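You operate a simulated robot arm through the tools that you are given. There is no shell and no other tool.

Carry out the task below with a simulated two-armed robot. There is one attempt and no reset: what you move stays moved.

JOB
Dryer shows Damp: open its vent, set the chart's heat, rerun, switch off.
Fine: the heat is the chart's for the pot inside; one run, till the screen shows Dry; then dial to Off and wait for Off. The door stays shut, the other pots where they are.

It is judged by the outcome, as a careful person would: the job done as asked, and still so three seconds after it is handed in. It fails if anything else is knocked over, pushed out of place, dropped, spilled or broken.

ROBOT AND FRAMES
Two 7-joint arms with fingered hands on one trunk that stands fixed in place. Base frame: the origin is at the foot of the trunk, x ahead of it, y to its left, z up. Lengths are in mm, angles in rad, forces in N, time in s.
The left shoulder is at [36, 187, 1308], the right one opposite. With the tool pointing down near the work surface each hand reaches from about 100 to 380 mm from the base axis, measured 20 degrees to its own side. Payload 3.6 kg a hand.
The tool frame of a hand sits at the grasp point between the pads (the TCP): z along the fingers, y along the line on which they close. The tips reach 26 mm beyond it. The gripper opens to 88 mm. The gripper's body begins 30 mm behind the TCP. The gripper is a hand of 3 fingers: y runs from the thumb to the fingers, the wrist lies at [-17, -98, -164] in the tool frame.
Orientation is that of the tool frame in the base frame, as a unit quaternion [w, x, y, z]. With the fingers straight down and the wrist toward the robot, the tool's x, y and z point along [0, 1, 0], [1, 0, 0] and [0, 0, -1] of the base frame.

CONTROLS
- The arms move only by the tool send_rows. It takes "left_commands", "right_commands" or both (then of equal length, played together; a hand with none holds still); each is a list of rows, each a list of 6 numbers: the shift along the tool's x, y, z in mm, then the turn, a rotation vector about the tool's x, y, z in rad. In form: [[dx, dy, dz, rx, ry, rz], ...]. A call has 1 to 20 rows; each row shifts and turns the commanded pose from where the row before left it, along the tool's axes as they then stand. Rows are played at 5 a second. More than 50 mm and 0.15 rad between two rows, and nothing of the call is played. Where a pose cannot be reached the arm comes as near as it can. A force on the tool above 90 N (or 10 N above the force at the start of the call, whichever is more), or a blocked arm, ends the call early, and 0.2 s more pass. In this call time passes only in rows, and 0.2 s behind the last. The reply holds the time, the measured pose of the TCP, the force on the tool along the base axes, the opening and the grip force, in the units named above and with some noise, with the torque about the TCP (base axes, N m) and any sound that the robot's microphone picked up.
- Cameras (640 x 400 px; columns grow to the right, rows downward): "scene" is now at [232.2, 16.2, 1239.3]; the picture's right is [0.16, -0.99, 0.00], its down [-0.20, -0.03, -0.98] and it looks along [0.96, 0.16, -0.21] (base axes); focal length 214 px, centre (320, 200). "left" rides on the left gripper at [-56, -80, -102] in its tool frame; the picture's right is [-0.73, -0.32, 0.60], its down [0.62, -0.67, 0.41] and it looks along [0.27, 0.67, 0.69] (tool axes); focal length 247 px, centre (320, 200). "right" rides on the right gripper at [56, -80, -102] in its tool frame; the picture's right is [-0.73, 0.32, -0.60], its down [-0.62, -0.67, 0.41] and it looks along [-0.27, 0.68, 0.69] (tool axes); focal length 247 px, centre (320, 200). There is no depth. A picture from a camera that has moved, and an enlarged one, comes with that camera's place and axes in the base frame and with its lens.
- camera(camera): a new picture of that camera. It takes no simulated time.
- slide_trunk(by): slides the trunk up (or, below 0, down) by that many mm; the arms and the scene camera ride with it, the base frame stays. It gives what a move gives, with no picture.
- move_fingers(fingers, thumb_bend, thumb_turn, hand): sets how far each is bent, from 0 (flat) to 1 (curled in); at 0.3 the hand is open as for a grip, at 0.7 the pads meet at the TCP. One left out holds its place. A second passes; each finger stops where it meets its share of the squeeze, and holds until it gets a number again. It is the only way to open and close the hand. It gives what a move gives, with no picture; readings hold the bend of each and the force on the fingers (four entries, about 0 where the hand has none), thumb and palm. thumb_turn goes from beside the hand (0) to across from the fingers (1), as for a grip.
- turn_head(pan, tilt): turns the head with the scene camera to pan (to the left, within 1.047 rad either way) and tilt (down, from -0.506 to 1.204), counted from straight ahead of the robot. It gives what a move gives.
- enlarge(camera, box): a new picture of the part [left, top, right, bottom] of that camera's present view, enlarged. It takes no simulated time.
- close_job(): hands the job in; it is judged then, once.

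Nothing tells you positions but the pictures and the camera data. Unless the task says otherwise, let go and move clear before handing in.

The tools are called after "Request:" as a command line: name --argument value ..., lists and objects as JSON in quotes. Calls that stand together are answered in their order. send_rows: Moves the arms, as the interface text tells. Its arguments: {"type":"object","properties":{"left_commands":{"type":"array"},"right_commands":{"type":"array"}},"required":[]} The other tools are called the same way: slide_trunk (by) slides the trunk up or down; move_fingers (fingers, thumb_bend, thumb_turn, hand) moves the fingers one by one; turn_head (pan, tilt) turns the head that bears the scene camera; camera (camera) takes a picture; enlarge (camera, box) takes an enlarged picture of a part of a camera's view; close_job () hands the job in.

At the start:

```text
time: 0.0
left_tcp_pos: [473.0, 321.8, 1274.4]
left_tool_rot: [0.001, 0.707, 0.707, 0.0]
left_wrist_force: [-0.3, -0.2, 0.2]
left_torque: [0.01, 0.02, 0.01]
left_gripper_width: 87.6
left_finger_force: 0.2
left_shape: jaw
left_bend: [0.3, 0.3, 0.98]
left_finger forces: [0.0, 0.0, 0.0, 0.0, 0.1, 0.0]
right_tcp_pos: [545.9, -164.6, 1302.5]
right_tool_rot: [0.001, 0.707, 0.707, 0.0]
right_wrist_force: [-0.6, -0.4, 0.9]
right_torque: [-0.01, 0.01, 0.0]
right_gripper_width: 87.7
right_finger_force: 0.1
right_shape: jaw
right_bend: [0.3, 0.3, 0.98]
right_finger forces: [0.0, 0.0, 0.1, 0.0, 0.1, 0.1]
trunk travel left (down, up): [-450.0, 307.0]
head pan, tilt: [0.166, 0.209]
```

scene: 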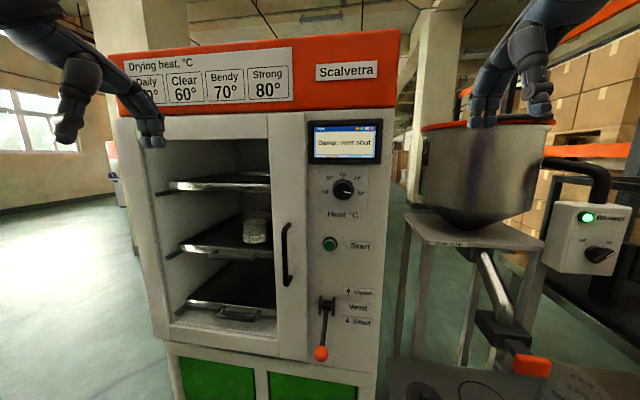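
right: 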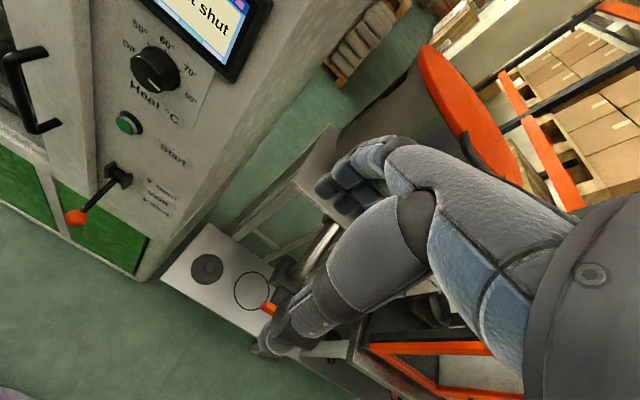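
left: 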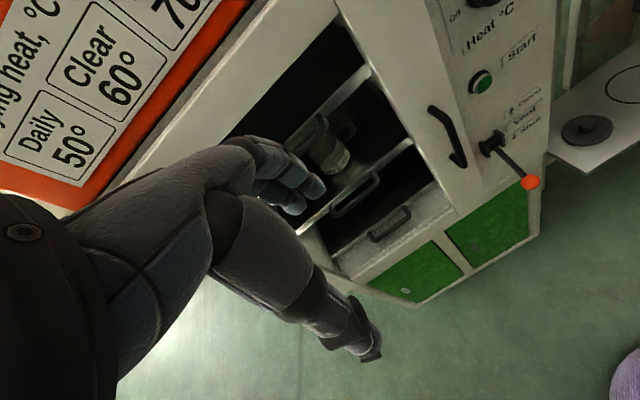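

I see a dryer with a chart, a screen reading "Damp: vent shut", a heat dial, a Start button and a vent lever. I'll enlarge these parts to read the pot label and the dial before moving anything.

Request:
enlarge --camera "scene" --box '[220, 190, 300, 260]'

Request:
enlarge --camera "scene" --box '[300, 110, 400, 260]'

Request:
enlarge --camera "scene" --box '[280, 240, 400, 380]'

Request:
enlarge --camera "left" --box '[280, 110, 400, 200]'

Request:
enlarge --camera "scene" --box '[100, 30, 400, 120]'

```text
5.71 times, centred on (260, 225) of scene
camera zoom: at [232.2, 16.2, 1239.3], right [0.16, -0.99, 0.0], down [-0.2, -0.03, -0.98], along [0.96, 0.16, -0.21], focal length 1226 px, centre (663, 57)
```

zoom: 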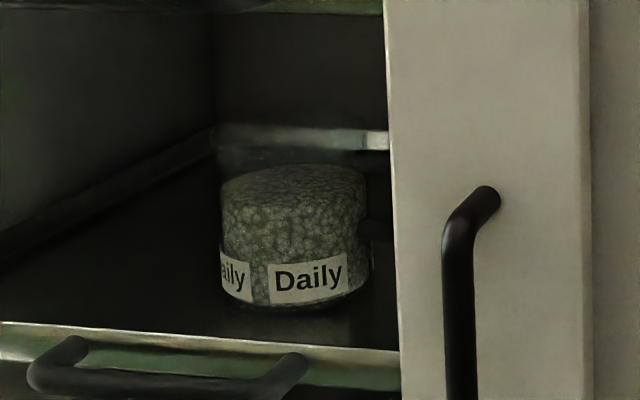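

```text
2.67 times, centred on (350, 185) of scene
camera zoom: at [232.2, 16.2, 1239.3], right [0.16, -0.99, 0.0], down [-0.2, -0.03, -0.98], along [0.96, 0.16, -0.21], focal length 572 px, centre (240, 240)
```

zoom: 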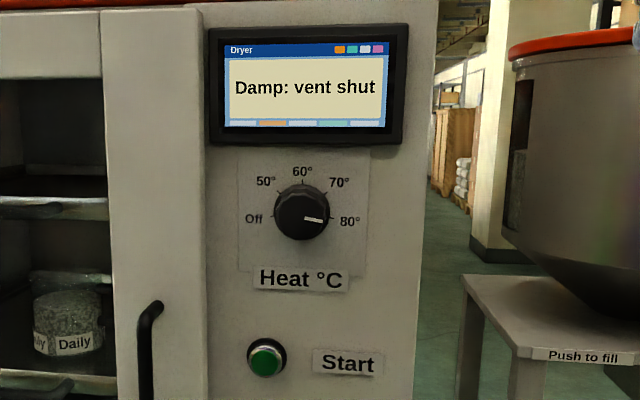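

```text
2.86 times, centred on (340, 310) of scene
camera zoom: at [232.2, 16.2, 1239.3], right [0.16, -0.99, 0.0], down [-0.2, -0.03, -0.98], along [0.96, 0.16, -0.21], focal length 613 px, centre (263, -114)
```

zoom: 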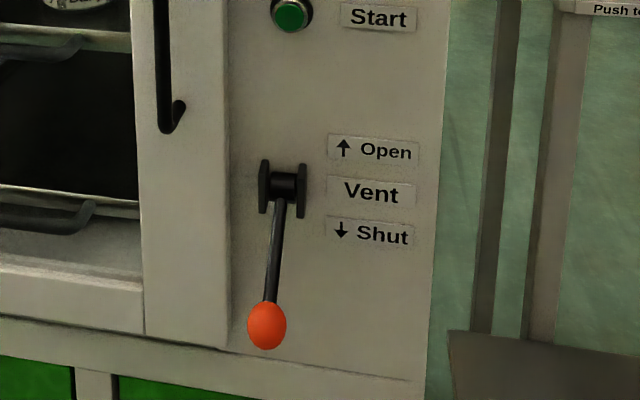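

```text
4.44 times, centred on (340, 155) of left
camera zoom: at [393.2, 265.4, 1376.1], right [-0.32, -0.73, -0.6], down [-0.67, 0.62, -0.41], along [0.67, 0.27, -0.69], focal length 1098 px, centre (231, 400)
```

zoom: 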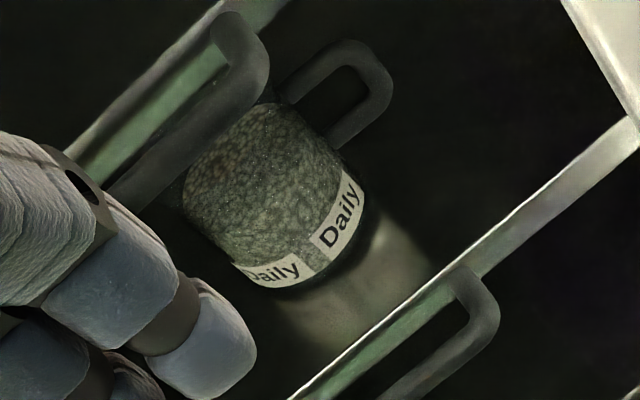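

```text
2.13 times, centred on (250, 75) of scene
camera zoom: at [232.2, 16.2, 1239.3], right [0.16, -0.99, 0.0], down [-0.2, -0.03, -0.98], along [0.96, 0.16, -0.21], focal length 458 px, centre (469, 467)
```

zoom: 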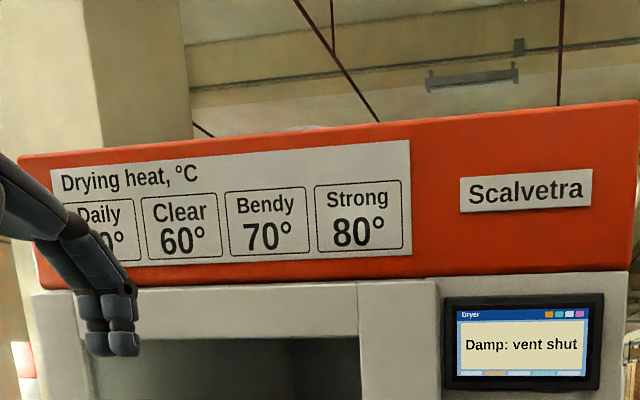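

The pot inside is labelled Daily, and the chart gives Daily as 50°. The dial points at 80° and the vent lever is down (shut). I triangulate the dial at about [691, 41, 1165], Start at about [702, 73, 1028] and the lever ball at about [611, 77, 811]. Before moving the trunk or arms I'll look around for obstacles.

Request:
turn_head --pan -0.6 --tilt 0.6

Request:
camera --camera "scene"

Request:
turn_head --pan 0.1 --tilt 1.0

Request:
camera --camera "scene"

Request:
turn_head --pan 0.8 --tilt 0.6

Request:
camera --camera "scene"

```text
time: 1.1
left_tcp_pos: [471.6, 321.6, 1274.6]
left_tool_rot: [0.0, 0.707, 0.707, -0.001]
left_wrist_force: [0.5, -0.1, -0.1]
left_torque: [-0.02, 0.0, -0.03]
left_gripper_width: 87.7
left_finger_force: 0.0
left_shape: jaw
left_bend: [0.3, 0.3, 0.98]
left_finger forces: [0.1, 0.0, 0.1, 0.0, 0.0, 0.0]
right_tcp_pos: [546.2, -163.5, 1301.5]
right_tool_rot: [-0.001, 0.708, 0.707, 0.0]
right_wrist_force: [-1.0, 0.8, -0.2]
right_torque: [-0.01, -0.01, 0.02]
right_gripper_width: 87.6
right_finger_force: 0.1
right_shape: jaw
right_bend: [0.3, 0.3, 0.98]
right_finger forces: [0.1, 0.1, 0.1, 0.0, 0.0, 0.0]
trunk travel left (down, up): [-450.0, 307.0]
head pan, tilt: [-0.6, 0.6]
```

```text
taken
camera scene: at [213.2, -49.1, 1203.3], right [-0.56, -0.83, 0.0], down [-0.47, 0.32, -0.83], along [0.68, -0.47, -0.56], focal length 214 px, centre (320, 200)
```

scene: 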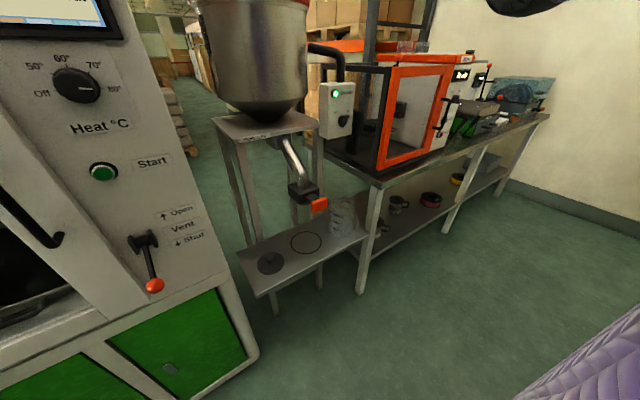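

```text
time: 2.2
left_tcp_pos: [470.8, 321.5, 1274.4]
left_tool_rot: [0.0, 0.707, 0.707, -0.001]
left_wrist_force: [-1.0, -0.6, 0.5]
left_torque: [0.02, 0.04, 0.0]
left_gripper_width: 87.7
left_finger_force: 0.0
left_shape: jaw
left_bend: [0.3, 0.3, 0.98]
left_finger forces: [0.0, 0.0, 0.0, 0.0, 0.1, 0.0]
right_tcp_pos: [546.6, -163.6, 1302.1]
right_tool_rot: [-0.001, 0.707, 0.707, 0.0]
right_wrist_force: [0.0, 0.4, -0.5]
right_torque: [0.0, 0.01, 0.01]
right_gripper_width: 87.6
right_finger_force: 0.0
right_shape: jaw
right_bend: [0.3, 0.3, 0.98]
right_finger forces: [0.0, 0.1, 0.0, 0.0, 0.0, 0.0]
trunk travel left (down, up): [-450.0, 307.0]
head pan, tilt: [0.099, 1.0]
```

```text
taken
camera scene: at [209.6, 7.6, 1171.3], right [0.1, -1.0, 0.0], down [-0.84, -0.08, -0.54], along [0.54, 0.05, -0.84], focal length 214 px, centre (320, 200)
```

scene: 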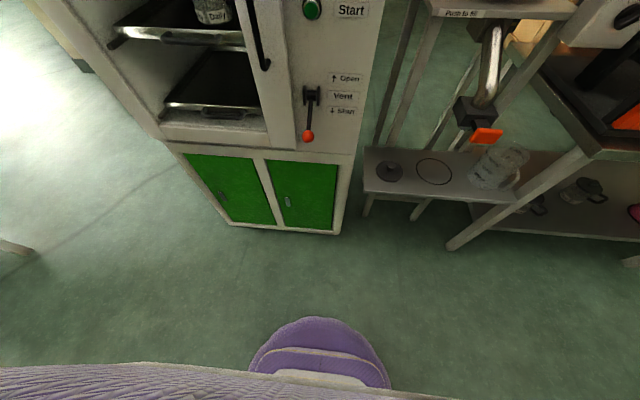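

```text
time: 3.2
left_tcp_pos: [472.3, 322.5, 1274.4]
left_tool_rot: [0.0, 0.707, 0.707, -0.001]
left_wrist_force: [0.4, 0.3, 0.1]
left_torque: [0.01, -0.01, -0.01]
left_gripper_width: 87.6
left_finger_force: 0.0
left_shape: jaw
left_bend: [0.3, 0.3, 0.98]
left_finger forces: [0.0, 0.0, 0.0, 0.0, 0.1, 0.0]
right_tcp_pos: [545.9, -164.6, 1302.6]
right_tool_rot: [0.0, 0.707, 0.707, 0.001]
right_wrist_force: [0.0, 1.0, 0.4]
right_torque: [0.03, 0.02, 0.0]
right_gripper_width: 87.7
right_finger_force: 0.1
right_shape: jaw
right_bend: [0.3, 0.3, 0.98]
right_finger forces: [0.0, 0.1, 0.0, 0.1, 0.0, 0.0]
trunk travel left (down, up): [-450.0, 307.0]
head pan, tilt: [0.799, 0.6]
```

```text
taken
camera scene: at [201.9, 64.1, 1203.2], right [0.72, -0.7, 0.0], down [-0.39, -0.4, -0.82], along [0.58, 0.59, -0.57], focal length 214 px, centre (320, 200)
```

scene: 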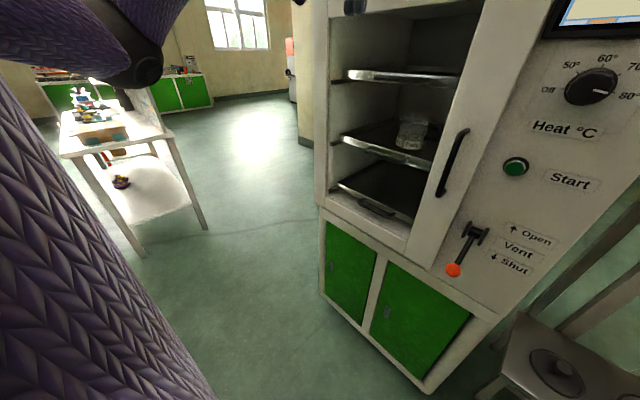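

The floor ahead is clear, and the hopper stand sits at x > 700 on the right. I'll pull the right hand back out of the way and pitch the left hand so its fingers point forward at the dryer.

Request:
send_rows --left_commands '[[0, 0, 0, -0.1428, 0, 0], [0, 0, 0, -0.1428, 0, 0], [0, 0, 0, -0.1428, 0, 0], [0, 0, 0, -0.1428, 0, 0], [0, 0, 0, -0.1428, 0, 0], [0, 0, 0, -0.1428, 0, 0], [0, 0, 0, -0.1428, 0, 0], [0, 0, 0, -0.1428, 0, 0], [0, 0, 0, -0.1428, 0, 0], [0, 0, 0, -0.1428, 0, 0], [0, 0, 0, -0.1428, 0, 0]]' --right_commands '[[0, -20, 0, 0, 0, 0], [0, -20, 0, 0, 0, 0], [0, -20, 0, 0, 0, 0], [0, -20, 0, 0, 0, 0], [0, -20, 0, 0, 0, 0], [0, -20, 0, 0, 0, 0], [0, -20, 0, 0, 0, 0], [0, 0, 0, 0, 0, 0], [0, 0, 0, 0, 0, 0], [0, 0, 0, 0, 0, 0], [0, 0, 0, 0, 0, 0]]'

Request:
turn_head --pan 0.166 --tilt 0.5

Request:
camera --camera "scene"

Request:
camera --camera "left"

```text
time: 5.7
left_tcp_pos: [470.0, 321.8, 1273.0]
left_tool_rot: [0.5, 0.502, 0.499, 0.499]
left_wrist_force: [-0.4, 0.0, -0.4]
left_torque: [0.02, 0.01, 0.0]
left_gripper_width: 87.6
left_finger_force: 0.1
left_shape: jaw
left_bend: [0.3, 0.3, 0.98]
left_finger forces: [0.0, 0.0, 0.0, 0.0, 0.1, 0.0]
right_tcp_pos: [407.3, -165.7, 1302.0]
right_tool_rot: [0.001, 0.707, 0.707, 0.0]
right_wrist_force: [0.0, 0.1, 0.4]
right_torque: [-0.01, -0.03, -0.01]
right_gripper_width: 87.7
right_finger_force: 0.1
right_shape: jaw
right_bend: [0.3, 0.3, 0.98]
right_finger forces: [0.0, 0.1, 0.1, 0.0, 0.0, 0.0]
trunk travel left (down, up): [-450.0, 307.0]
head pan, tilt: [0.799, 0.6]
```

```text
time: 6.7
left_tcp_pos: [470.4, 322.7, 1273.2]
left_tool_rot: [0.5, 0.5, 0.501, 0.5]
left_wrist_force: [-0.7, 0.3, -0.4]
left_torque: [-0.02, -0.01, -0.01]
left_gripper_width: 88.0
left_finger_force: 0.1
left_shape: jaw
left_bend: [0.3, 0.3, 0.98]
left_finger forces: [0.0, 0.0, 0.1, 0.0, 0.0, 0.1]
right_tcp_pos: [407.8, -163.1, 1301.4]
right_tool_rot: [0.0, 0.707, 0.707, 0.0]
right_wrist_force: [-0.1, -0.2, -0.5]
right_torque: [-0.04, 0.02, -0.01]
right_gripper_width: 87.6
right_finger_force: 0.0
right_shape: jaw
right_bend: [0.3, 0.3, 0.98]
right_finger forces: [0.0, 0.0, 0.0, 0.0, 0.0, 0.0]
trunk travel left (down, up): [-450.0, 307.0]
head pan, tilt: [0.166, 0.499]
```

```text
taken
camera scene: at [229.9, 15.9, 1212.4], right [0.17, -0.99, 0.0], down [-0.47, -0.08, -0.88], along [0.87, 0.15, -0.48], focal length 214 px, centre (320, 200)
```

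scene: 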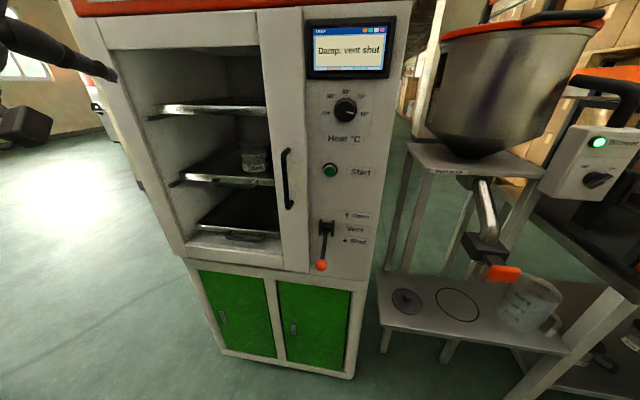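

```text
taken
camera left: at [370.5, 265.0, 1193.7], right [0.6, -0.73, -0.32], down [0.41, 0.62, -0.67], along [0.69, 0.27, 0.67], focal length 247 px, centre (320, 200)
```

left: 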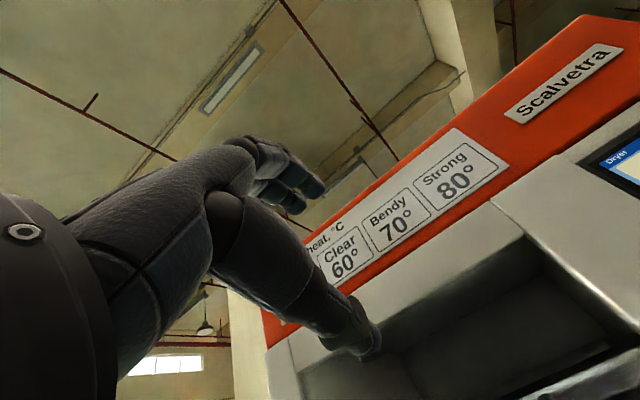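

The left hand now points forward and the right is pulled back. Next I lower the trunk so the left hand is at the lever's height.

Request:
slide_trunk --by -380

Request:
turn_head --pan 0.166 --tilt 0.1

Request:
camera --camera "scene"

Request:
camera --camera "left"

Request:
camera --camera "right"

```text
time: 10.3
left_tcp_pos: [512.8, 321.3, 844.1]
left_tool_rot: [0.465, 0.533, 0.533, 0.465]
left_wrist_force: [0.4, -0.7, -0.4]
left_torque: [-0.03, 0.01, 0.02]
left_gripper_width: 87.8
left_finger_force: 0.1
left_shape: jaw
left_bend: [0.3, 0.3, 0.98]
left_finger forces: [0.0, 0.0, 0.0, 0.0, 0.0, 0.0]
right_tcp_pos: [424.5, -163.6, 908.5]
right_tool_rot: [-0.018, 0.707, 0.707, -0.019]
right_wrist_force: [0.1, 0.6, -0.7]
right_torque: [0.03, 0.05, -0.02]
right_gripper_width: 87.7
right_finger_force: 0.0
right_shape: jaw
right_bend: [0.3, 0.3, 0.98]
right_finger forces: [0.1, 0.0, 0.0, 0.1, 0.0, 0.0]
trunk travel left (down, up): [-70.0, 687.0]
head pan, tilt: [0.166, 0.499]
```

```text
time: 11.2
left_tcp_pos: [512.8, 321.8, 844.8]
left_tool_rot: [0.466, 0.533, 0.532, 0.465]
left_wrist_force: [-0.3, 0.4, -0.2]
left_torque: [-0.02, 0.01, -0.02]
left_gripper_width: 87.7
left_finger_force: 0.0
left_shape: jaw
left_bend: [0.3, 0.3, 0.98]
left_finger forces: [0.0, 0.1, 0.0, 0.0, 0.0, 0.0]
right_tcp_pos: [424.8, -164.1, 909.6]
right_tool_rot: [-0.018, 0.707, 0.707, -0.019]
right_wrist_force: [-1.0, 0.5, 1.1]
right_torque: [0.01, -0.02, 0.01]
right_gripper_width: 87.9
right_finger_force: 0.1
right_shape: jaw
right_bend: [0.3, 0.3, 0.98]
right_finger forces: [0.1, 0.0, 0.0, 0.1, 0.0, 0.0]
trunk travel left (down, up): [-70.0, 687.0]
head pan, tilt: [0.166, 0.099]
```

```text
taken
camera scene: at [295.1, 15.9, 837.4], right [0.16, -0.99, 0.0], down [-0.1, -0.02, -0.99], along [0.98, 0.16, -0.1], focal length 214 px, centre (320, 200)
```

scene: 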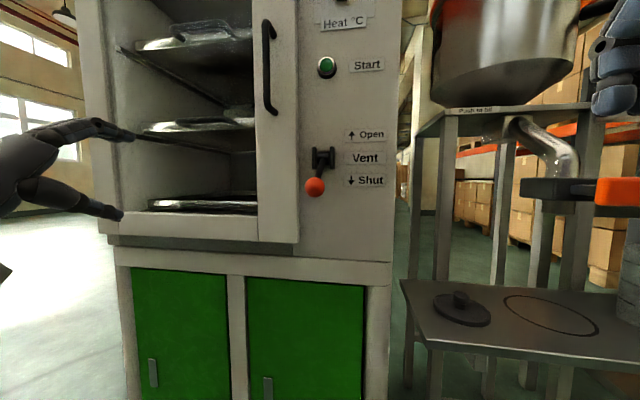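

```text
taken
camera left: at [402.3, 265.3, 778.4], right [0.55, -0.73, -0.4], down [0.32, 0.62, -0.71], along [0.77, 0.27, 0.58], focal length 247 px, centre (320, 200)
```

left: 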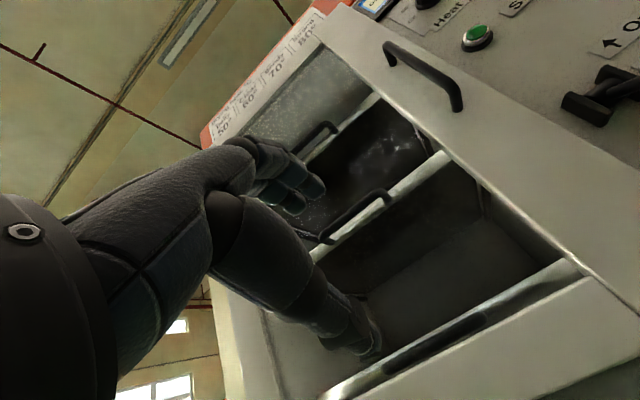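

```text
taken
camera right: at [349.3, -107.6, 1014.7], right [0.35, -0.73, 0.58], down [-0.69, -0.62, -0.38], along [0.64, -0.27, -0.72], focal length 247 px, centre (320, 200)
```

right: 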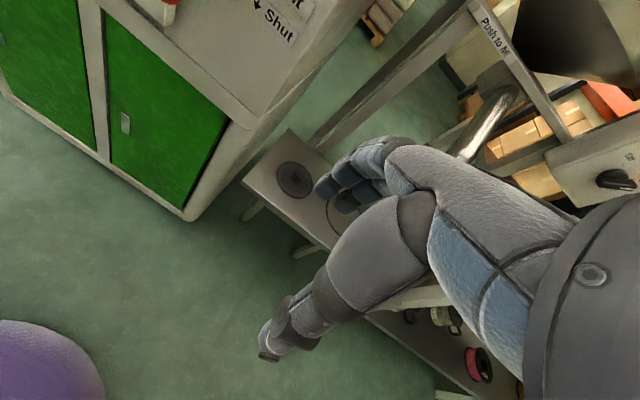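

The lever ball is near [609, 75, 820] with its pivot near [699, 78, 870], and the left hand is clear of the dryer. I'll turn the left hand so its fingers point to the right (−y). That way they can go under the lever crosswise and lift it.

Request:
send_rows --left_commands '[[-12, 0, 0, 0.1434, 0, 0], [-12, 0, 0, 0.1434, 0, 0], [-12, 0, 0, 0.1434, 0, 0], [-12, 0, 0, 0.1434, 0, 0], [-12, 0, 0, 0.1434, 0, 0], [-12, 0, 0, 0.1434, 0, 0], [-12, 0, 0, 0.1434, 0, 0], [-12, 0, 0, 0.1434, 0, 0], [-12, 0, 0, 0.1434, 0, 0], [-12, 0, 0, 0.1434, 0, 0]]'

Request:
send_rows --left_commands '[[0, 0, 0, 0, -0.1428, 0], [0, 0, 0, 0, -0.1428, 0], [0, 0, 0, 0, -0.1428, 0], [0, 0, 0, 0, -0.1428, 0], [0, 0, 0, 0, -0.1428, 0], [0, 0, 0, 0, -0.1428, 0], [0, 0, 0, 0, -0.1428, 0], [0, 0, 0, 0, -0.1428, 0], [0, 0, 0, 0, -0.1428, 0], [0, 0, 0, 0, -0.1428, 0], [0, 0, 0, 0, -0.1428, 0]]'

Request:
camera --camera "scene"

```text
time: 13.4
left_tcp_pos: [578.9, 227.3, 805.8]
left_tool_rot: [-0.001, 0.706, 0.708, -0.001]
left_wrist_force: [0.0, 0.5, 0.3]
left_torque: [-0.02, -0.01, -0.03]
left_gripper_width: 87.7
left_finger_force: 0.0
left_shape: jaw
left_bend: [0.3, 0.3, 0.98]
left_finger forces: [0.0, 0.0, 0.0, 0.0, 0.0, 0.0]
left hand out of reach, approached as far as the arm can: row 1, 2, 3, 4, 5
right_tcp_pos: [424.3, -163.8, 908.7]
right_tool_rot: [-0.019, 0.707, 0.707, -0.019]
right_wrist_force: [-0.2, 0.1, 0.1]
right_torque: [0.02, 0.03, -0.03]
right_gripper_width: 87.6
right_finger_force: 0.0
right_shape: jaw
right_bend: [0.3, 0.3, 0.98]
right_finger forces: [0.0, 0.0, 0.1, 0.0, 0.0, 0.0]
trunk travel left (down, up): [-70.0, 687.0]
head pan, tilt: [0.166, 0.099]
```

```text
time: 15.8
left_tcp_pos: [578.2, 227.9, 806.7]
left_tool_rot: [0.501, 0.499, 0.5, -0.5]
left_wrist_force: [0.1, -1.1, 0.2]
left_torque: [-0.03, 0.02, 0.0]
left_gripper_width: 87.7
left_finger_force: 0.1
left_shape: jaw
left_bend: [0.3, 0.3, 0.98]
left_finger forces: [0.0, 0.0, 0.0, 0.0, 0.0, 0.1]
right_tcp_pos: [424.8, -163.5, 910.3]
right_tool_rot: [-0.018, 0.707, 0.707, -0.018]
right_wrist_force: [0.0, 0.8, 0.0]
right_torque: [0.02, -0.01, 0.02]
right_gripper_width: 87.8
right_finger_force: 0.1
right_shape: jaw
right_bend: [0.3, 0.3, 0.98]
right_finger forces: [0.0, 0.0, 0.1, 0.1, 0.0, 0.0]
trunk travel left (down, up): [-70.0, 687.0]
head pan, tilt: [0.166, 0.099]
```

```text
taken
camera scene: at [295.1, 15.9, 837.5], right [0.16, -0.99, 0.0], down [-0.1, -0.02, -0.99], along [0.98, 0.16, -0.1], focal length 214 px, centre (320, 200)
```

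scene: 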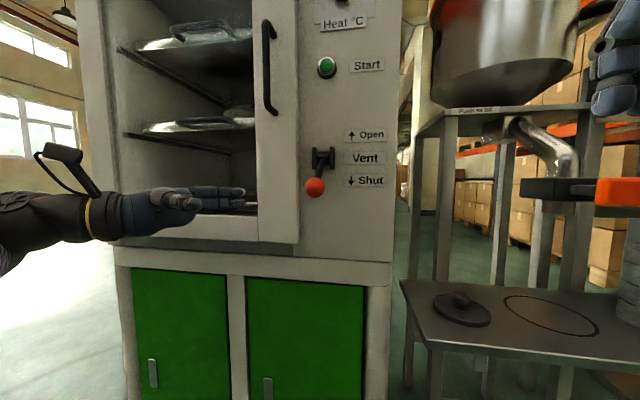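

The left hand is at [578, 228, 806] with its fingers pointing right, level with the ball. I'll close the fingers, drop below the lever, move forward and slide underneath.

Request:
move_fingers --hand "left" --fingers 0.6 --thumb_bend 0.6

Request:
send_rows --left_commands '[[15, 10, 0, 0, 0, 0], [15, 10, 0, 0, 0, 0], [15, 10, 0, 0, 0, 0], [0, 10, 20, 0, 0, 0], [0, 0, 20, 0, 0, 0], [0, 0, 20, 0, 0, 0]]'

Request:
camera --camera "scene"

Request:
camera --camera "left"

Request:
camera --camera "right"

```text
time: 16.8
left_tcp_pos: [579.1, 226.8, 805.9]
left_tool_rot: [-0.5, -0.5, -0.5, 0.5]
left_wrist_force: [0.6, 0.2, 0.2]
left_torque: [0.0, -0.02, -0.01]
left_gripper_width: 23.9
left_finger_force: 0.0
left_shape: fingers
left_bend: [0.6, 0.6, 0.98]
left_finger forces: [0.0, 0.0, 0.1, 0.0, 0.1, 0.1]
right_tcp_pos: [424.9, -163.3, 909.2]
right_tool_rot: [-0.019, 0.707, 0.707, -0.018]
right_wrist_force: [-0.4, -0.2, 1.0]
right_torque: [-0.02, 0.01, -0.02]
right_gripper_width: 87.7
right_finger_force: 0.0
right_shape: jaw
right_bend: [0.3, 0.3, 0.98]
right_finger forces: [0.1, 0.1, 0.0, 0.1, 0.1, 0.0]
trunk travel left (down, up): [-70.0, 687.0]
head pan, tilt: [0.166, 0.099]
```

```text
time: 18.2
left_tcp_pos: [618.9, 165.4, 760.8]
left_tool_rot: [0.5, 0.5, 0.5, -0.5]
left_wrist_force: [-0.2, 0.0, -0.1]
left_torque: [-0.02, -0.03, -0.02]
left_gripper_width: 23.6
left_finger_force: 0.1
left_shape: fingers
left_bend: [0.6, 0.6, 0.98]
left_finger forces: [0.0, 0.1, 0.0, 0.1, 0.0, 0.1]
right_tcp_pos: [424.0, -164.3, 909.5]
right_tool_rot: [-0.019, 0.706, 0.707, -0.018]
right_wrist_force: [-0.1, -0.5, 0.1]
right_torque: [0.01, -0.02, -0.01]
right_gripper_width: 87.6
right_finger_force: 0.0
right_shape: jaw
right_bend: [0.3, 0.3, 0.98]
right_finger forces: [0.0, 0.1, 0.0, 0.1, 0.0, 0.0]
trunk travel left (down, up): [-70.0, 687.0]
head pan, tilt: [0.166, 0.099]
```

```text
taken
camera scene: at [295.1, 16.0, 837.5], right [0.16, -0.99, 0.0], down [-0.1, -0.02, -0.99], along [0.98, 0.16, -0.1], focal length 214 px, centre (320, 200)
```

scene: 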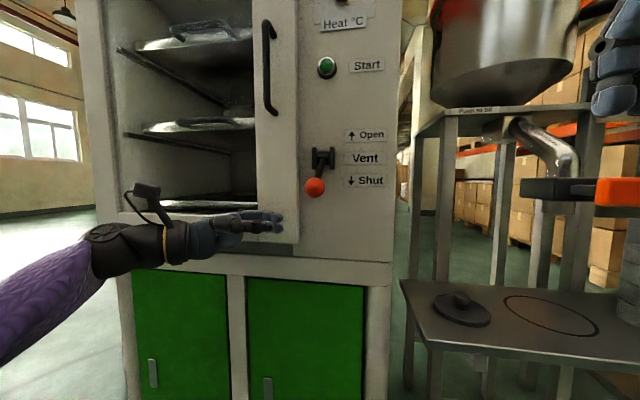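

```text
taken
camera left: at [539.8, 267.5, 817.4], right [-0.32, -0.6, 0.73], down [-0.66, -0.41, -0.62], along [0.68, -0.69, -0.27], focal length 247 px, centre (320, 200)
```

left: 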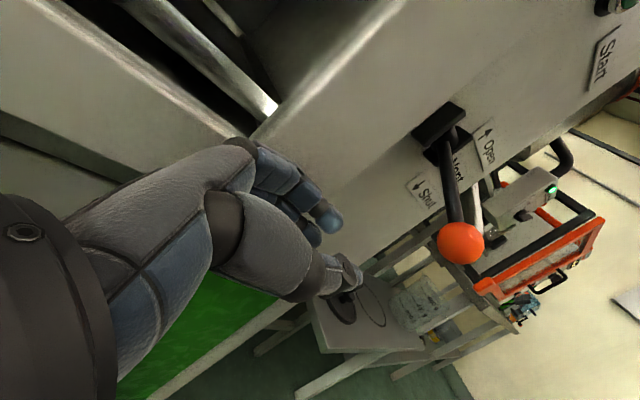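

```text
taken
camera right: at [349.3, -107.6, 1014.7], right [0.35, -0.73, 0.58], down [-0.69, -0.62, -0.38], along [0.64, -0.27, -0.72], focal length 247 px, centre (320, 200)
```

right: 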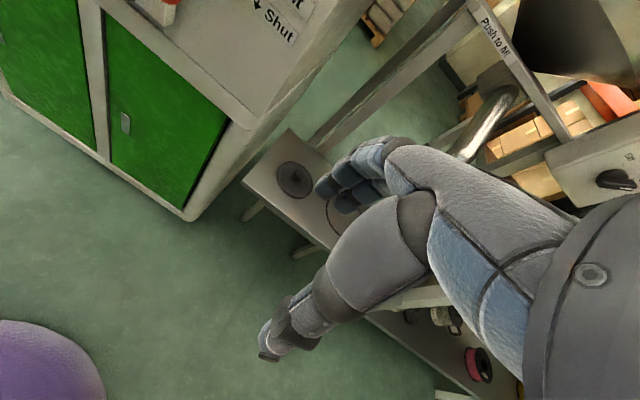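

The ball is confirmed at about [607, 75, 823], and the closed fingers are about 20 mm below it and to its left. I'll slide them under and start lifting.

Request:
send_rows --left_commands '[[0, 0, 20, 0, 0, 0], [0, 0, 20, 0, 0, 0], [0, 0, 20, 0, 0, 0], [0, 0, 22, 0, 0, 0], [-10, 0, 0, 0, 0, 0], [-10, 0, 0, 0, 0, 0], [-10, 0, 0, 0, 0, 0], [-10, 0, 0, 0, 0, 0]]'

Request:
camera --camera "scene"

Request:
camera --camera "left"

```text
time: 20.0
left_tcp_pos: [620.6, 84.4, 799.7]
left_tool_rot: [0.5, 0.501, 0.5, -0.499]
left_wrist_force: [0.2, 0.9, -0.4]
left_torque: [0.0, -0.01, -0.03]
left_gripper_width: 23.5
left_finger_force: 0.6
left_shape: fingers
left_bend: [0.6, 0.6, 0.98]
left_finger forces: [0.0, 0.0, 0.1, 0.1, 0.4, 0.1]
right_tcp_pos: [423.8, -163.2, 908.9]
right_tool_rot: [-0.018, 0.707, 0.707, -0.019]
right_wrist_force: [0.4, -0.3, 0.6]
right_torque: [0.0, 0.0, -0.04]
right_gripper_width: 87.8
right_finger_force: 0.1
right_shape: jaw
right_bend: [0.3, 0.3, 0.98]
right_finger forces: [0.1, 0.0, 0.1, 0.0, 0.0, 0.0]
trunk travel left (down, up): [-70.0, 687.0]
head pan, tilt: [0.166, 0.099]
```

```text
taken
camera scene: at [295.1, 15.9, 837.5], right [0.16, -0.99, 0.0], down [-0.1, -0.02, -0.99], along [0.98, 0.16, -0.1], focal length 214 px, centre (320, 200)
```

scene: 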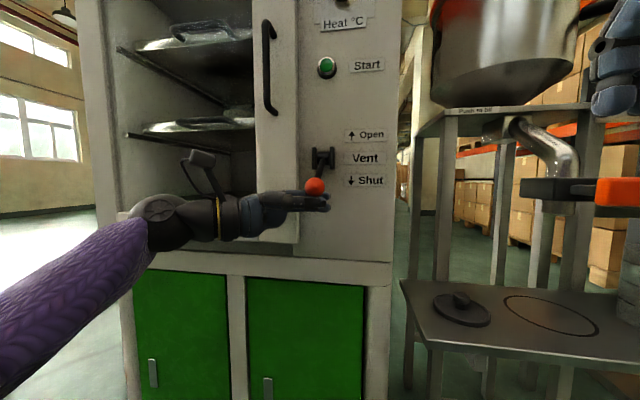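

```text
taken
camera left: at [540.8, 186.5, 855.7], right [-0.32, -0.6, 0.73], down [-0.67, -0.41, -0.62], along [0.68, -0.69, -0.27], focal length 247 px, centre (320, 200)
```

left: 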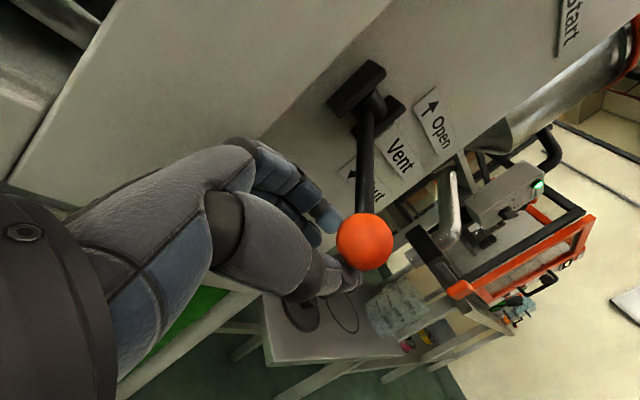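

The fingers are just touching the ball from below. I'll keep lifting.

Request:
send_rows --left_commands '[[-10, 0, 0, 0, 0, 0], [-10, 0, 0, 0, 0, 0], [-10, 0, 0, 0, 0, 0], [-10, 0, 0, 0, 0, 0], [-10, 0, 0, 0, 0, 0]]'

Request:
camera --camera "scene"

Request:
camera --camera "left"

```text
time: 21.2
left_tcp_pos: [621.5, 83.7, 851.3]
left_tool_rot: [0.502, 0.499, 0.5, -0.499]
left_wrist_force: [-0.7, 1.0, -1.0]
left_torque: [0.01, -0.06, -0.01]
left_gripper_width: 24.4
left_finger_force: 0.9
left_shape: fingers
left_bend: [0.6, 0.59, 0.98]
left_finger forces: [0.0, 0.0, 0.0, 0.1, 1.7, 0.0]
right_tcp_pos: [425.5, -163.9, 907.2]
right_tool_rot: [-0.018, 0.707, 0.707, -0.018]
right_wrist_force: [-0.3, 0.2, -0.4]
right_torque: [0.04, -0.01, 0.01]
right_gripper_width: 87.8
right_finger_force: 0.2
right_shape: jaw
right_bend: [0.3, 0.3, 0.98]
right_finger forces: [0.0, 0.1, 0.0, 0.1, 0.0, 0.0]
trunk travel left (down, up): [-70.0, 687.0]
head pan, tilt: [0.166, 0.099]
```

```text
taken
camera scene: at [295.6, 15.7, 837.3], right [0.16, -0.99, 0.0], down [-0.1, -0.02, -0.99], along [0.98, 0.16, -0.1], focal length 214 px, centre (320, 200)
```

scene: 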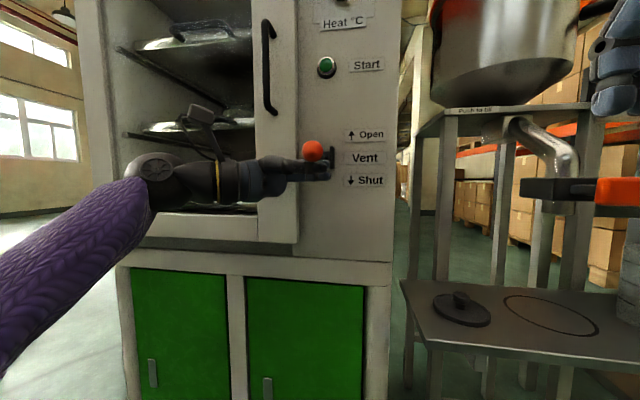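

```text
taken
camera left: at [542.2, 185.6, 906.2], right [-0.32, -0.6, 0.73], down [-0.66, -0.41, -0.62], along [0.68, -0.69, -0.27], focal length 247 px, centre (320, 200)
```

left: 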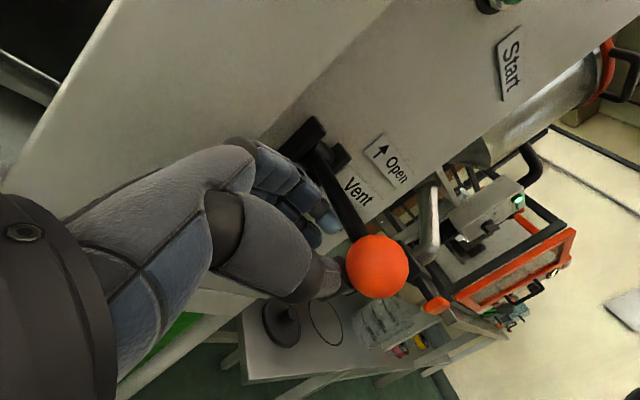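

The lever is now about horizontal and rising easily, so I'll continue the lift.

Request:
send_rows --left_commands '[[-10, 0, 0, 0, 0, 0], [-10, 0, 0, 0, 0, 0], [-10, 0, 0, 0, 0, 0], [-10, 0, 0, 0, 0, 0], [-8, 0, 0, 0, 0, 0]]'

Request:
camera --camera "scene"

Request:
camera --camera "left"

```text
time: 22.4
left_tcp_pos: [621.7, 86.3, 880.9]
left_tool_rot: [0.485, 0.496, 0.514, -0.505]
left_wrist_force: [-15.3, 17.2, -58.9]
left_torque: [0.25, 1.24, 0.42]
left_gripper_width: 16.0
left_finger_force: 30.7
left_shape: fingers
left_bend: [0.66, 0.6, 0.98]
left_finger forces: [61.4, 0.0, 0.0, 0.0, 0.0, 0.1]
right_tcp_pos: [427.0, -162.1, 906.6]
right_tool_rot: [-0.019, 0.707, 0.707, -0.02]
right_wrist_force: [1.1, 0.4, -0.3]
right_torque: [0.04, 0.02, 0.01]
right_gripper_width: 87.7
right_finger_force: 0.1
right_shape: jaw
right_bend: [0.3, 0.3, 0.98]
right_finger forces: [0.0, 0.0, 0.0, 0.0, 0.0, 0.0]
trunk travel left (down, up): [-70.0, 687.0]
head pan, tilt: [0.166, 0.099]
```

```text
taken
camera scene: at [297.4, 17.7, 835.6], right [0.17, -0.99, 0.0], down [-0.1, -0.02, -0.99], along [0.98, 0.16, -0.1], focal length 214 px, centre (320, 200)
```

scene: 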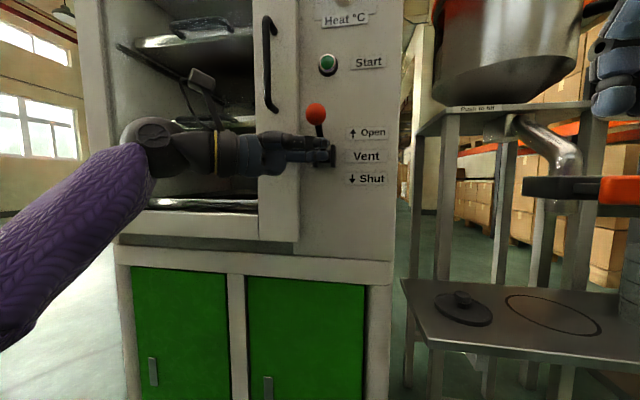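

```text
taken
camera left: at [546.3, 186.7, 941.6], right [-0.29, -0.61, 0.73], down [-0.69, -0.4, -0.61], along [0.66, -0.68, -0.31], focal length 247 px, centre (320, 200)
```

left: 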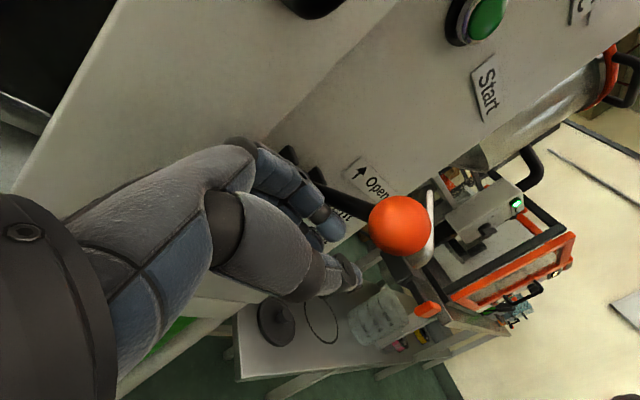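

The lever's ball is now at z ≈ 930 (about +32°) and the force jumped to 59 N, so it is at its upper stop. I'll back off downward, withdraw to the left and check that it stays.

Request:
send_rows --left_commands '[[10, 0, 0, 0, 0, 0], [10, 0, 0, 0, 0, 0], [10, 0, 0, 0, 0, 0], [10, 0, 0, 0, 0, 0], [10, 0, 0, 0, 0, 0], [10, 0, -20, 0, 0, 0], [0, 0, -30, 0, 0, 0], [0, -10, -30, 0, 0, 0], [0, -20, -30, 0, 0, 0]]'

Request:
turn_head --pan 0.166 --tilt -0.35

Request:
camera --camera "scene"

Request:
camera --camera "left"

```text
time: 24.4
left_tcp_pos: [588.8, 192.6, 839.5]
left_tool_rot: [0.5, 0.501, 0.5, -0.5]
left_wrist_force: [-0.3, 1.2, -0.3]
left_torque: [0.0, 0.01, -0.04]
left_gripper_width: 23.0
left_finger_force: 0.0
left_shape: fingers
left_bend: [0.6, 0.6, 0.98]
left_finger forces: [0.1, 0.1, 0.1, 0.1, 0.0, 0.0]
right_tcp_pos: [424.9, -163.4, 909.5]
right_tool_rot: [-0.018, 0.707, 0.706, -0.019]
right_wrist_force: [-0.3, 0.6, -0.6]
right_torque: [0.03, 0.02, 0.0]
right_gripper_width: 87.7
right_finger_force: 0.1
right_shape: jaw
right_bend: [0.3, 0.3, 0.98]
right_finger forces: [0.0, 0.0, 0.0, 0.0, 0.0, 0.0]
trunk travel left (down, up): [-70.0, 687.0]
head pan, tilt: [0.166, 0.099]
```

```text
time: 25.3
left_tcp_pos: [589.1, 193.6, 839.6]
left_tool_rot: [0.501, 0.5, 0.5, -0.5]
left_wrist_force: [-0.8, 0.3, 0.2]
left_torque: [-0.01, -0.02, 0.0]
left_gripper_width: 23.4
left_finger_force: 0.0
left_shape: fingers
left_bend: [0.6, 0.6, 0.98]
left_finger forces: [0.1, 0.1, 0.1, 0.0, 0.0, 0.1]
right_tcp_pos: [424.9, -164.4, 908.5]
right_tool_rot: [-0.019, 0.707, 0.707, -0.019]
right_wrist_force: [0.3, 0.0, 0.4]
right_torque: [-0.01, 0.02, 0.02]
right_gripper_width: 87.6
right_finger_force: 0.1
right_shape: jaw
right_bend: [0.3, 0.3, 0.98]
right_finger forces: [0.0, 0.0, 0.0, 0.0, 0.0, 0.1]
trunk travel left (down, up): [-70.0, 687.0]
head pan, tilt: [0.166, -0.351]
```

```text
taken
camera scene: at [279.3, 13.3, 875.9], right [0.16, -0.99, 0.0], down [0.34, 0.06, -0.94], along [0.93, 0.15, 0.34], focal length 214 px, centre (320, 200)
```

scene: 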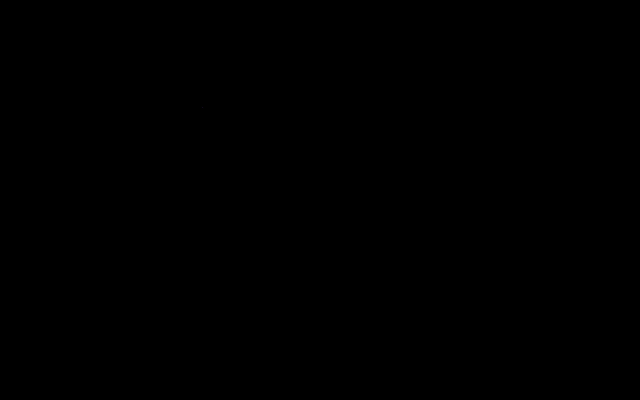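

```text
taken
camera left: at [510.1, 294.6, 894.8], right [-0.32, -0.6, 0.73], down [-0.66, -0.41, -0.62], along [0.68, -0.69, -0.27], focal length 247 px, centre (320, 200)
```

left: 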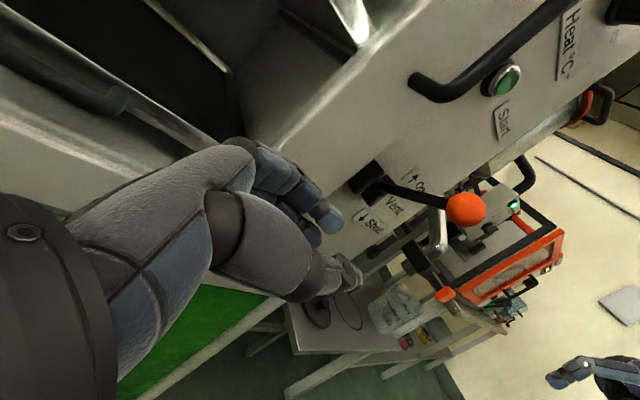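

The lever stays up (Open) after release. The head camera is blind when tilted that far up, so I'll bring it back down, pull the left hand away from the dryer and raise the trunk to dial height.

Request:
send_rows --left_commands '[[0, -25, -5, 0, 0, 0], [0, -25, -5, 0, 0, 0], [0, -25, -5, 0, 0, 0], [0, -25, -5, 0, 0, 0]]'

Request:
turn_head --pan 0.166 --tilt 0.1

Request:
slide_trunk --by 230

Request:
camera --camera "scene"

Request:
camera --camera "left"

```text
time: 26.3
left_tcp_pos: [487.3, 214.8, 837.6]
left_tool_rot: [-0.5, -0.5, -0.5, 0.501]
left_wrist_force: [0.3, -0.4, 0.1]
left_torque: [0.02, 0.02, 0.03]
left_gripper_width: 23.4
left_finger_force: 0.1
left_shape: fingers
left_bend: [0.6, 0.6, 0.98]
left_finger forces: [0.0, 0.0, 0.0, 0.0, 0.0, 0.1]
right_tcp_pos: [425.0, -163.5, 908.9]
right_tool_rot: [-0.018, 0.707, 0.707, -0.019]
right_wrist_force: [-0.2, -0.4, 0.1]
right_torque: [-0.03, -0.03, 0.02]
right_gripper_width: 87.9
right_finger_force: 0.0
right_shape: jaw
right_bend: [0.3, 0.3, 0.98]
right_finger forces: [0.0, 0.1, 0.1, 0.1, 0.1, 0.0]
trunk travel left (down, up): [-70.0, 687.0]
head pan, tilt: [0.166, -0.351]
```

```text
time: 27.2
left_tcp_pos: [487.3, 215.2, 837.5]
left_tool_rot: [-0.5, -0.499, -0.5, 0.501]
left_wrist_force: [-0.3, -0.2, 0.9]
left_torque: [0.0, 0.0, 0.01]
left_gripper_width: 23.2
left_finger_force: 0.0
left_shape: fingers
left_bend: [0.6, 0.6, 0.98]
left_finger forces: [0.0, 0.0, 0.0, 0.1, 0.0, 0.0]
right_tcp_pos: [424.7, -163.4, 908.0]
right_tool_rot: [-0.018, 0.707, 0.706, -0.019]
right_wrist_force: [-0.1, -0.6, 0.5]
right_torque: [0.0, -0.01, 0.0]
right_gripper_width: 87.6
right_finger_force: 0.1
right_shape: jaw
right_bend: [0.3, 0.3, 0.98]
right_finger forces: [0.1, 0.0, 0.0, 0.1, 0.0, 0.1]
trunk travel left (down, up): [-70.0, 687.0]
head pan, tilt: [0.166, 0.099]
```

```text
time: 29.6
left_tcp_pos: [489.1, 213.6, 1067.6]
left_tool_rot: [-0.5, -0.5, -0.5, 0.5]
left_wrist_force: [0.6, 0.1, 0.8]
left_torque: [0.0, 0.02, 0.0]
left_gripper_width: 23.2
left_finger_force: 0.1
left_shape: fingers
left_bend: [0.6, 0.6, 0.98]
left_finger forces: [0.1, 0.1, 0.1, 0.1, 0.1, 0.0]
right_tcp_pos: [424.2, -163.7, 1138.4]
right_tool_rot: [-0.018, 0.707, 0.706, -0.019]
right_wrist_force: [-0.3, -0.1, -0.2]
right_torque: [-0.05, -0.02, -0.02]
right_gripper_width: 87.9
right_finger_force: 0.1
right_shape: jaw
right_bend: [0.3, 0.3, 0.98]
right_finger forces: [0.0, 0.0, 0.1, 0.0, 0.0, 0.0]
trunk travel left (down, up): [-300.0, 457.0]
head pan, tilt: [0.166, 0.099]
```

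```text
taken
camera scene: at [249.7, 16.0, 1089.0], right [0.16, -0.99, 0.0], down [-0.1, -0.02, -0.99], along [0.98, 0.16, -0.1], focal length 214 px, centre (320, 200)
```

scene: 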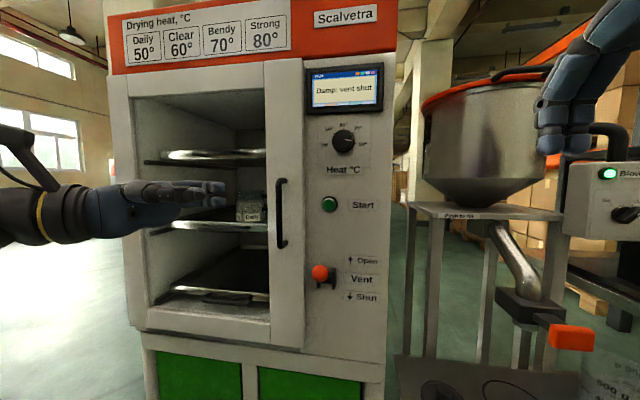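

```text
taken
camera left: at [410.5, 316.2, 1123.4], right [-0.32, -0.6, 0.73], down [-0.67, -0.41, -0.62], along [0.68, -0.69, -0.27], focal length 247 px, centre (320, 200)
```

left: 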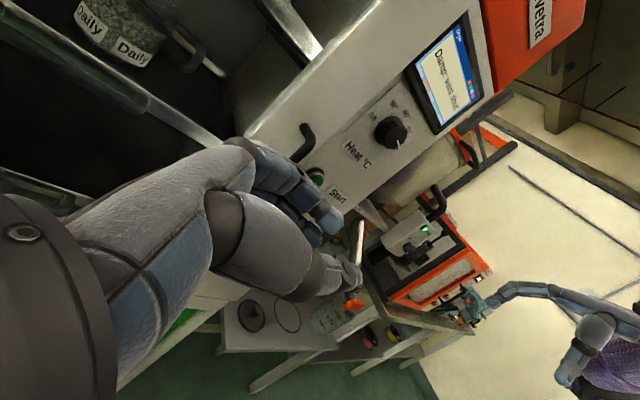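

The screen still shows the last run's message, and the lever is up. I place the dial's front at about [695, 40, 1164], the panel face at x ≈ 709 and Start at about [697, 70, 1036]. I'll look closer at the dial before gripping it.

Request:
enlarge --camera "scene" --box '[304, 110, 384, 160]'

Request:
enlarge --camera "left" --box '[350, 90, 446, 150]'

Request:
enlarge --camera "scene" --box '[300, 190, 396, 310]'

```text
8.00 times, centred on (344, 135) of scene
camera zoom: at [249.7, 16.0, 1089.0], right [0.16, -0.99, 0.0], down [-0.1, -0.02, -0.99], along [0.98, 0.16, -0.1], focal length 1716 px, centre (128, 720)
```

zoom: 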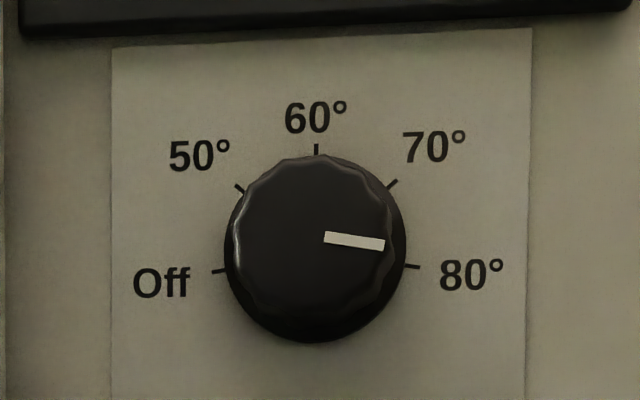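

```text
6.67 times, centred on (398, 120) of left
camera zoom: at [410.5, 316.2, 1123.4], right [-0.32, -0.6, 0.73], down [-0.67, -0.41, -0.62], along [0.68, -0.69, -0.27], focal length 1646 px, centre (-200, 733)
```

zoom: 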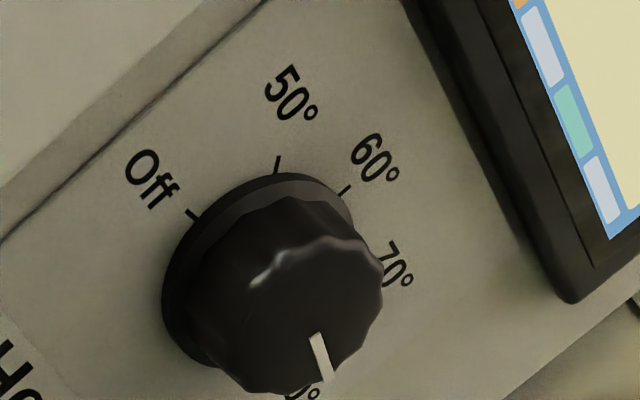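

```text
3.33 times, centred on (348, 250) of scene
camera zoom: at [249.7, 16.0, 1089.0], right [0.16, -0.99, 0.0], down [-0.1, -0.02, -0.99], along [0.98, 0.16, -0.1], focal length 715 px, centre (227, 33)
```

zoom: 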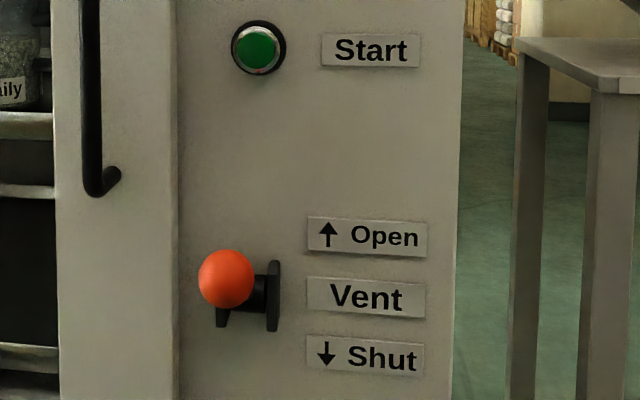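

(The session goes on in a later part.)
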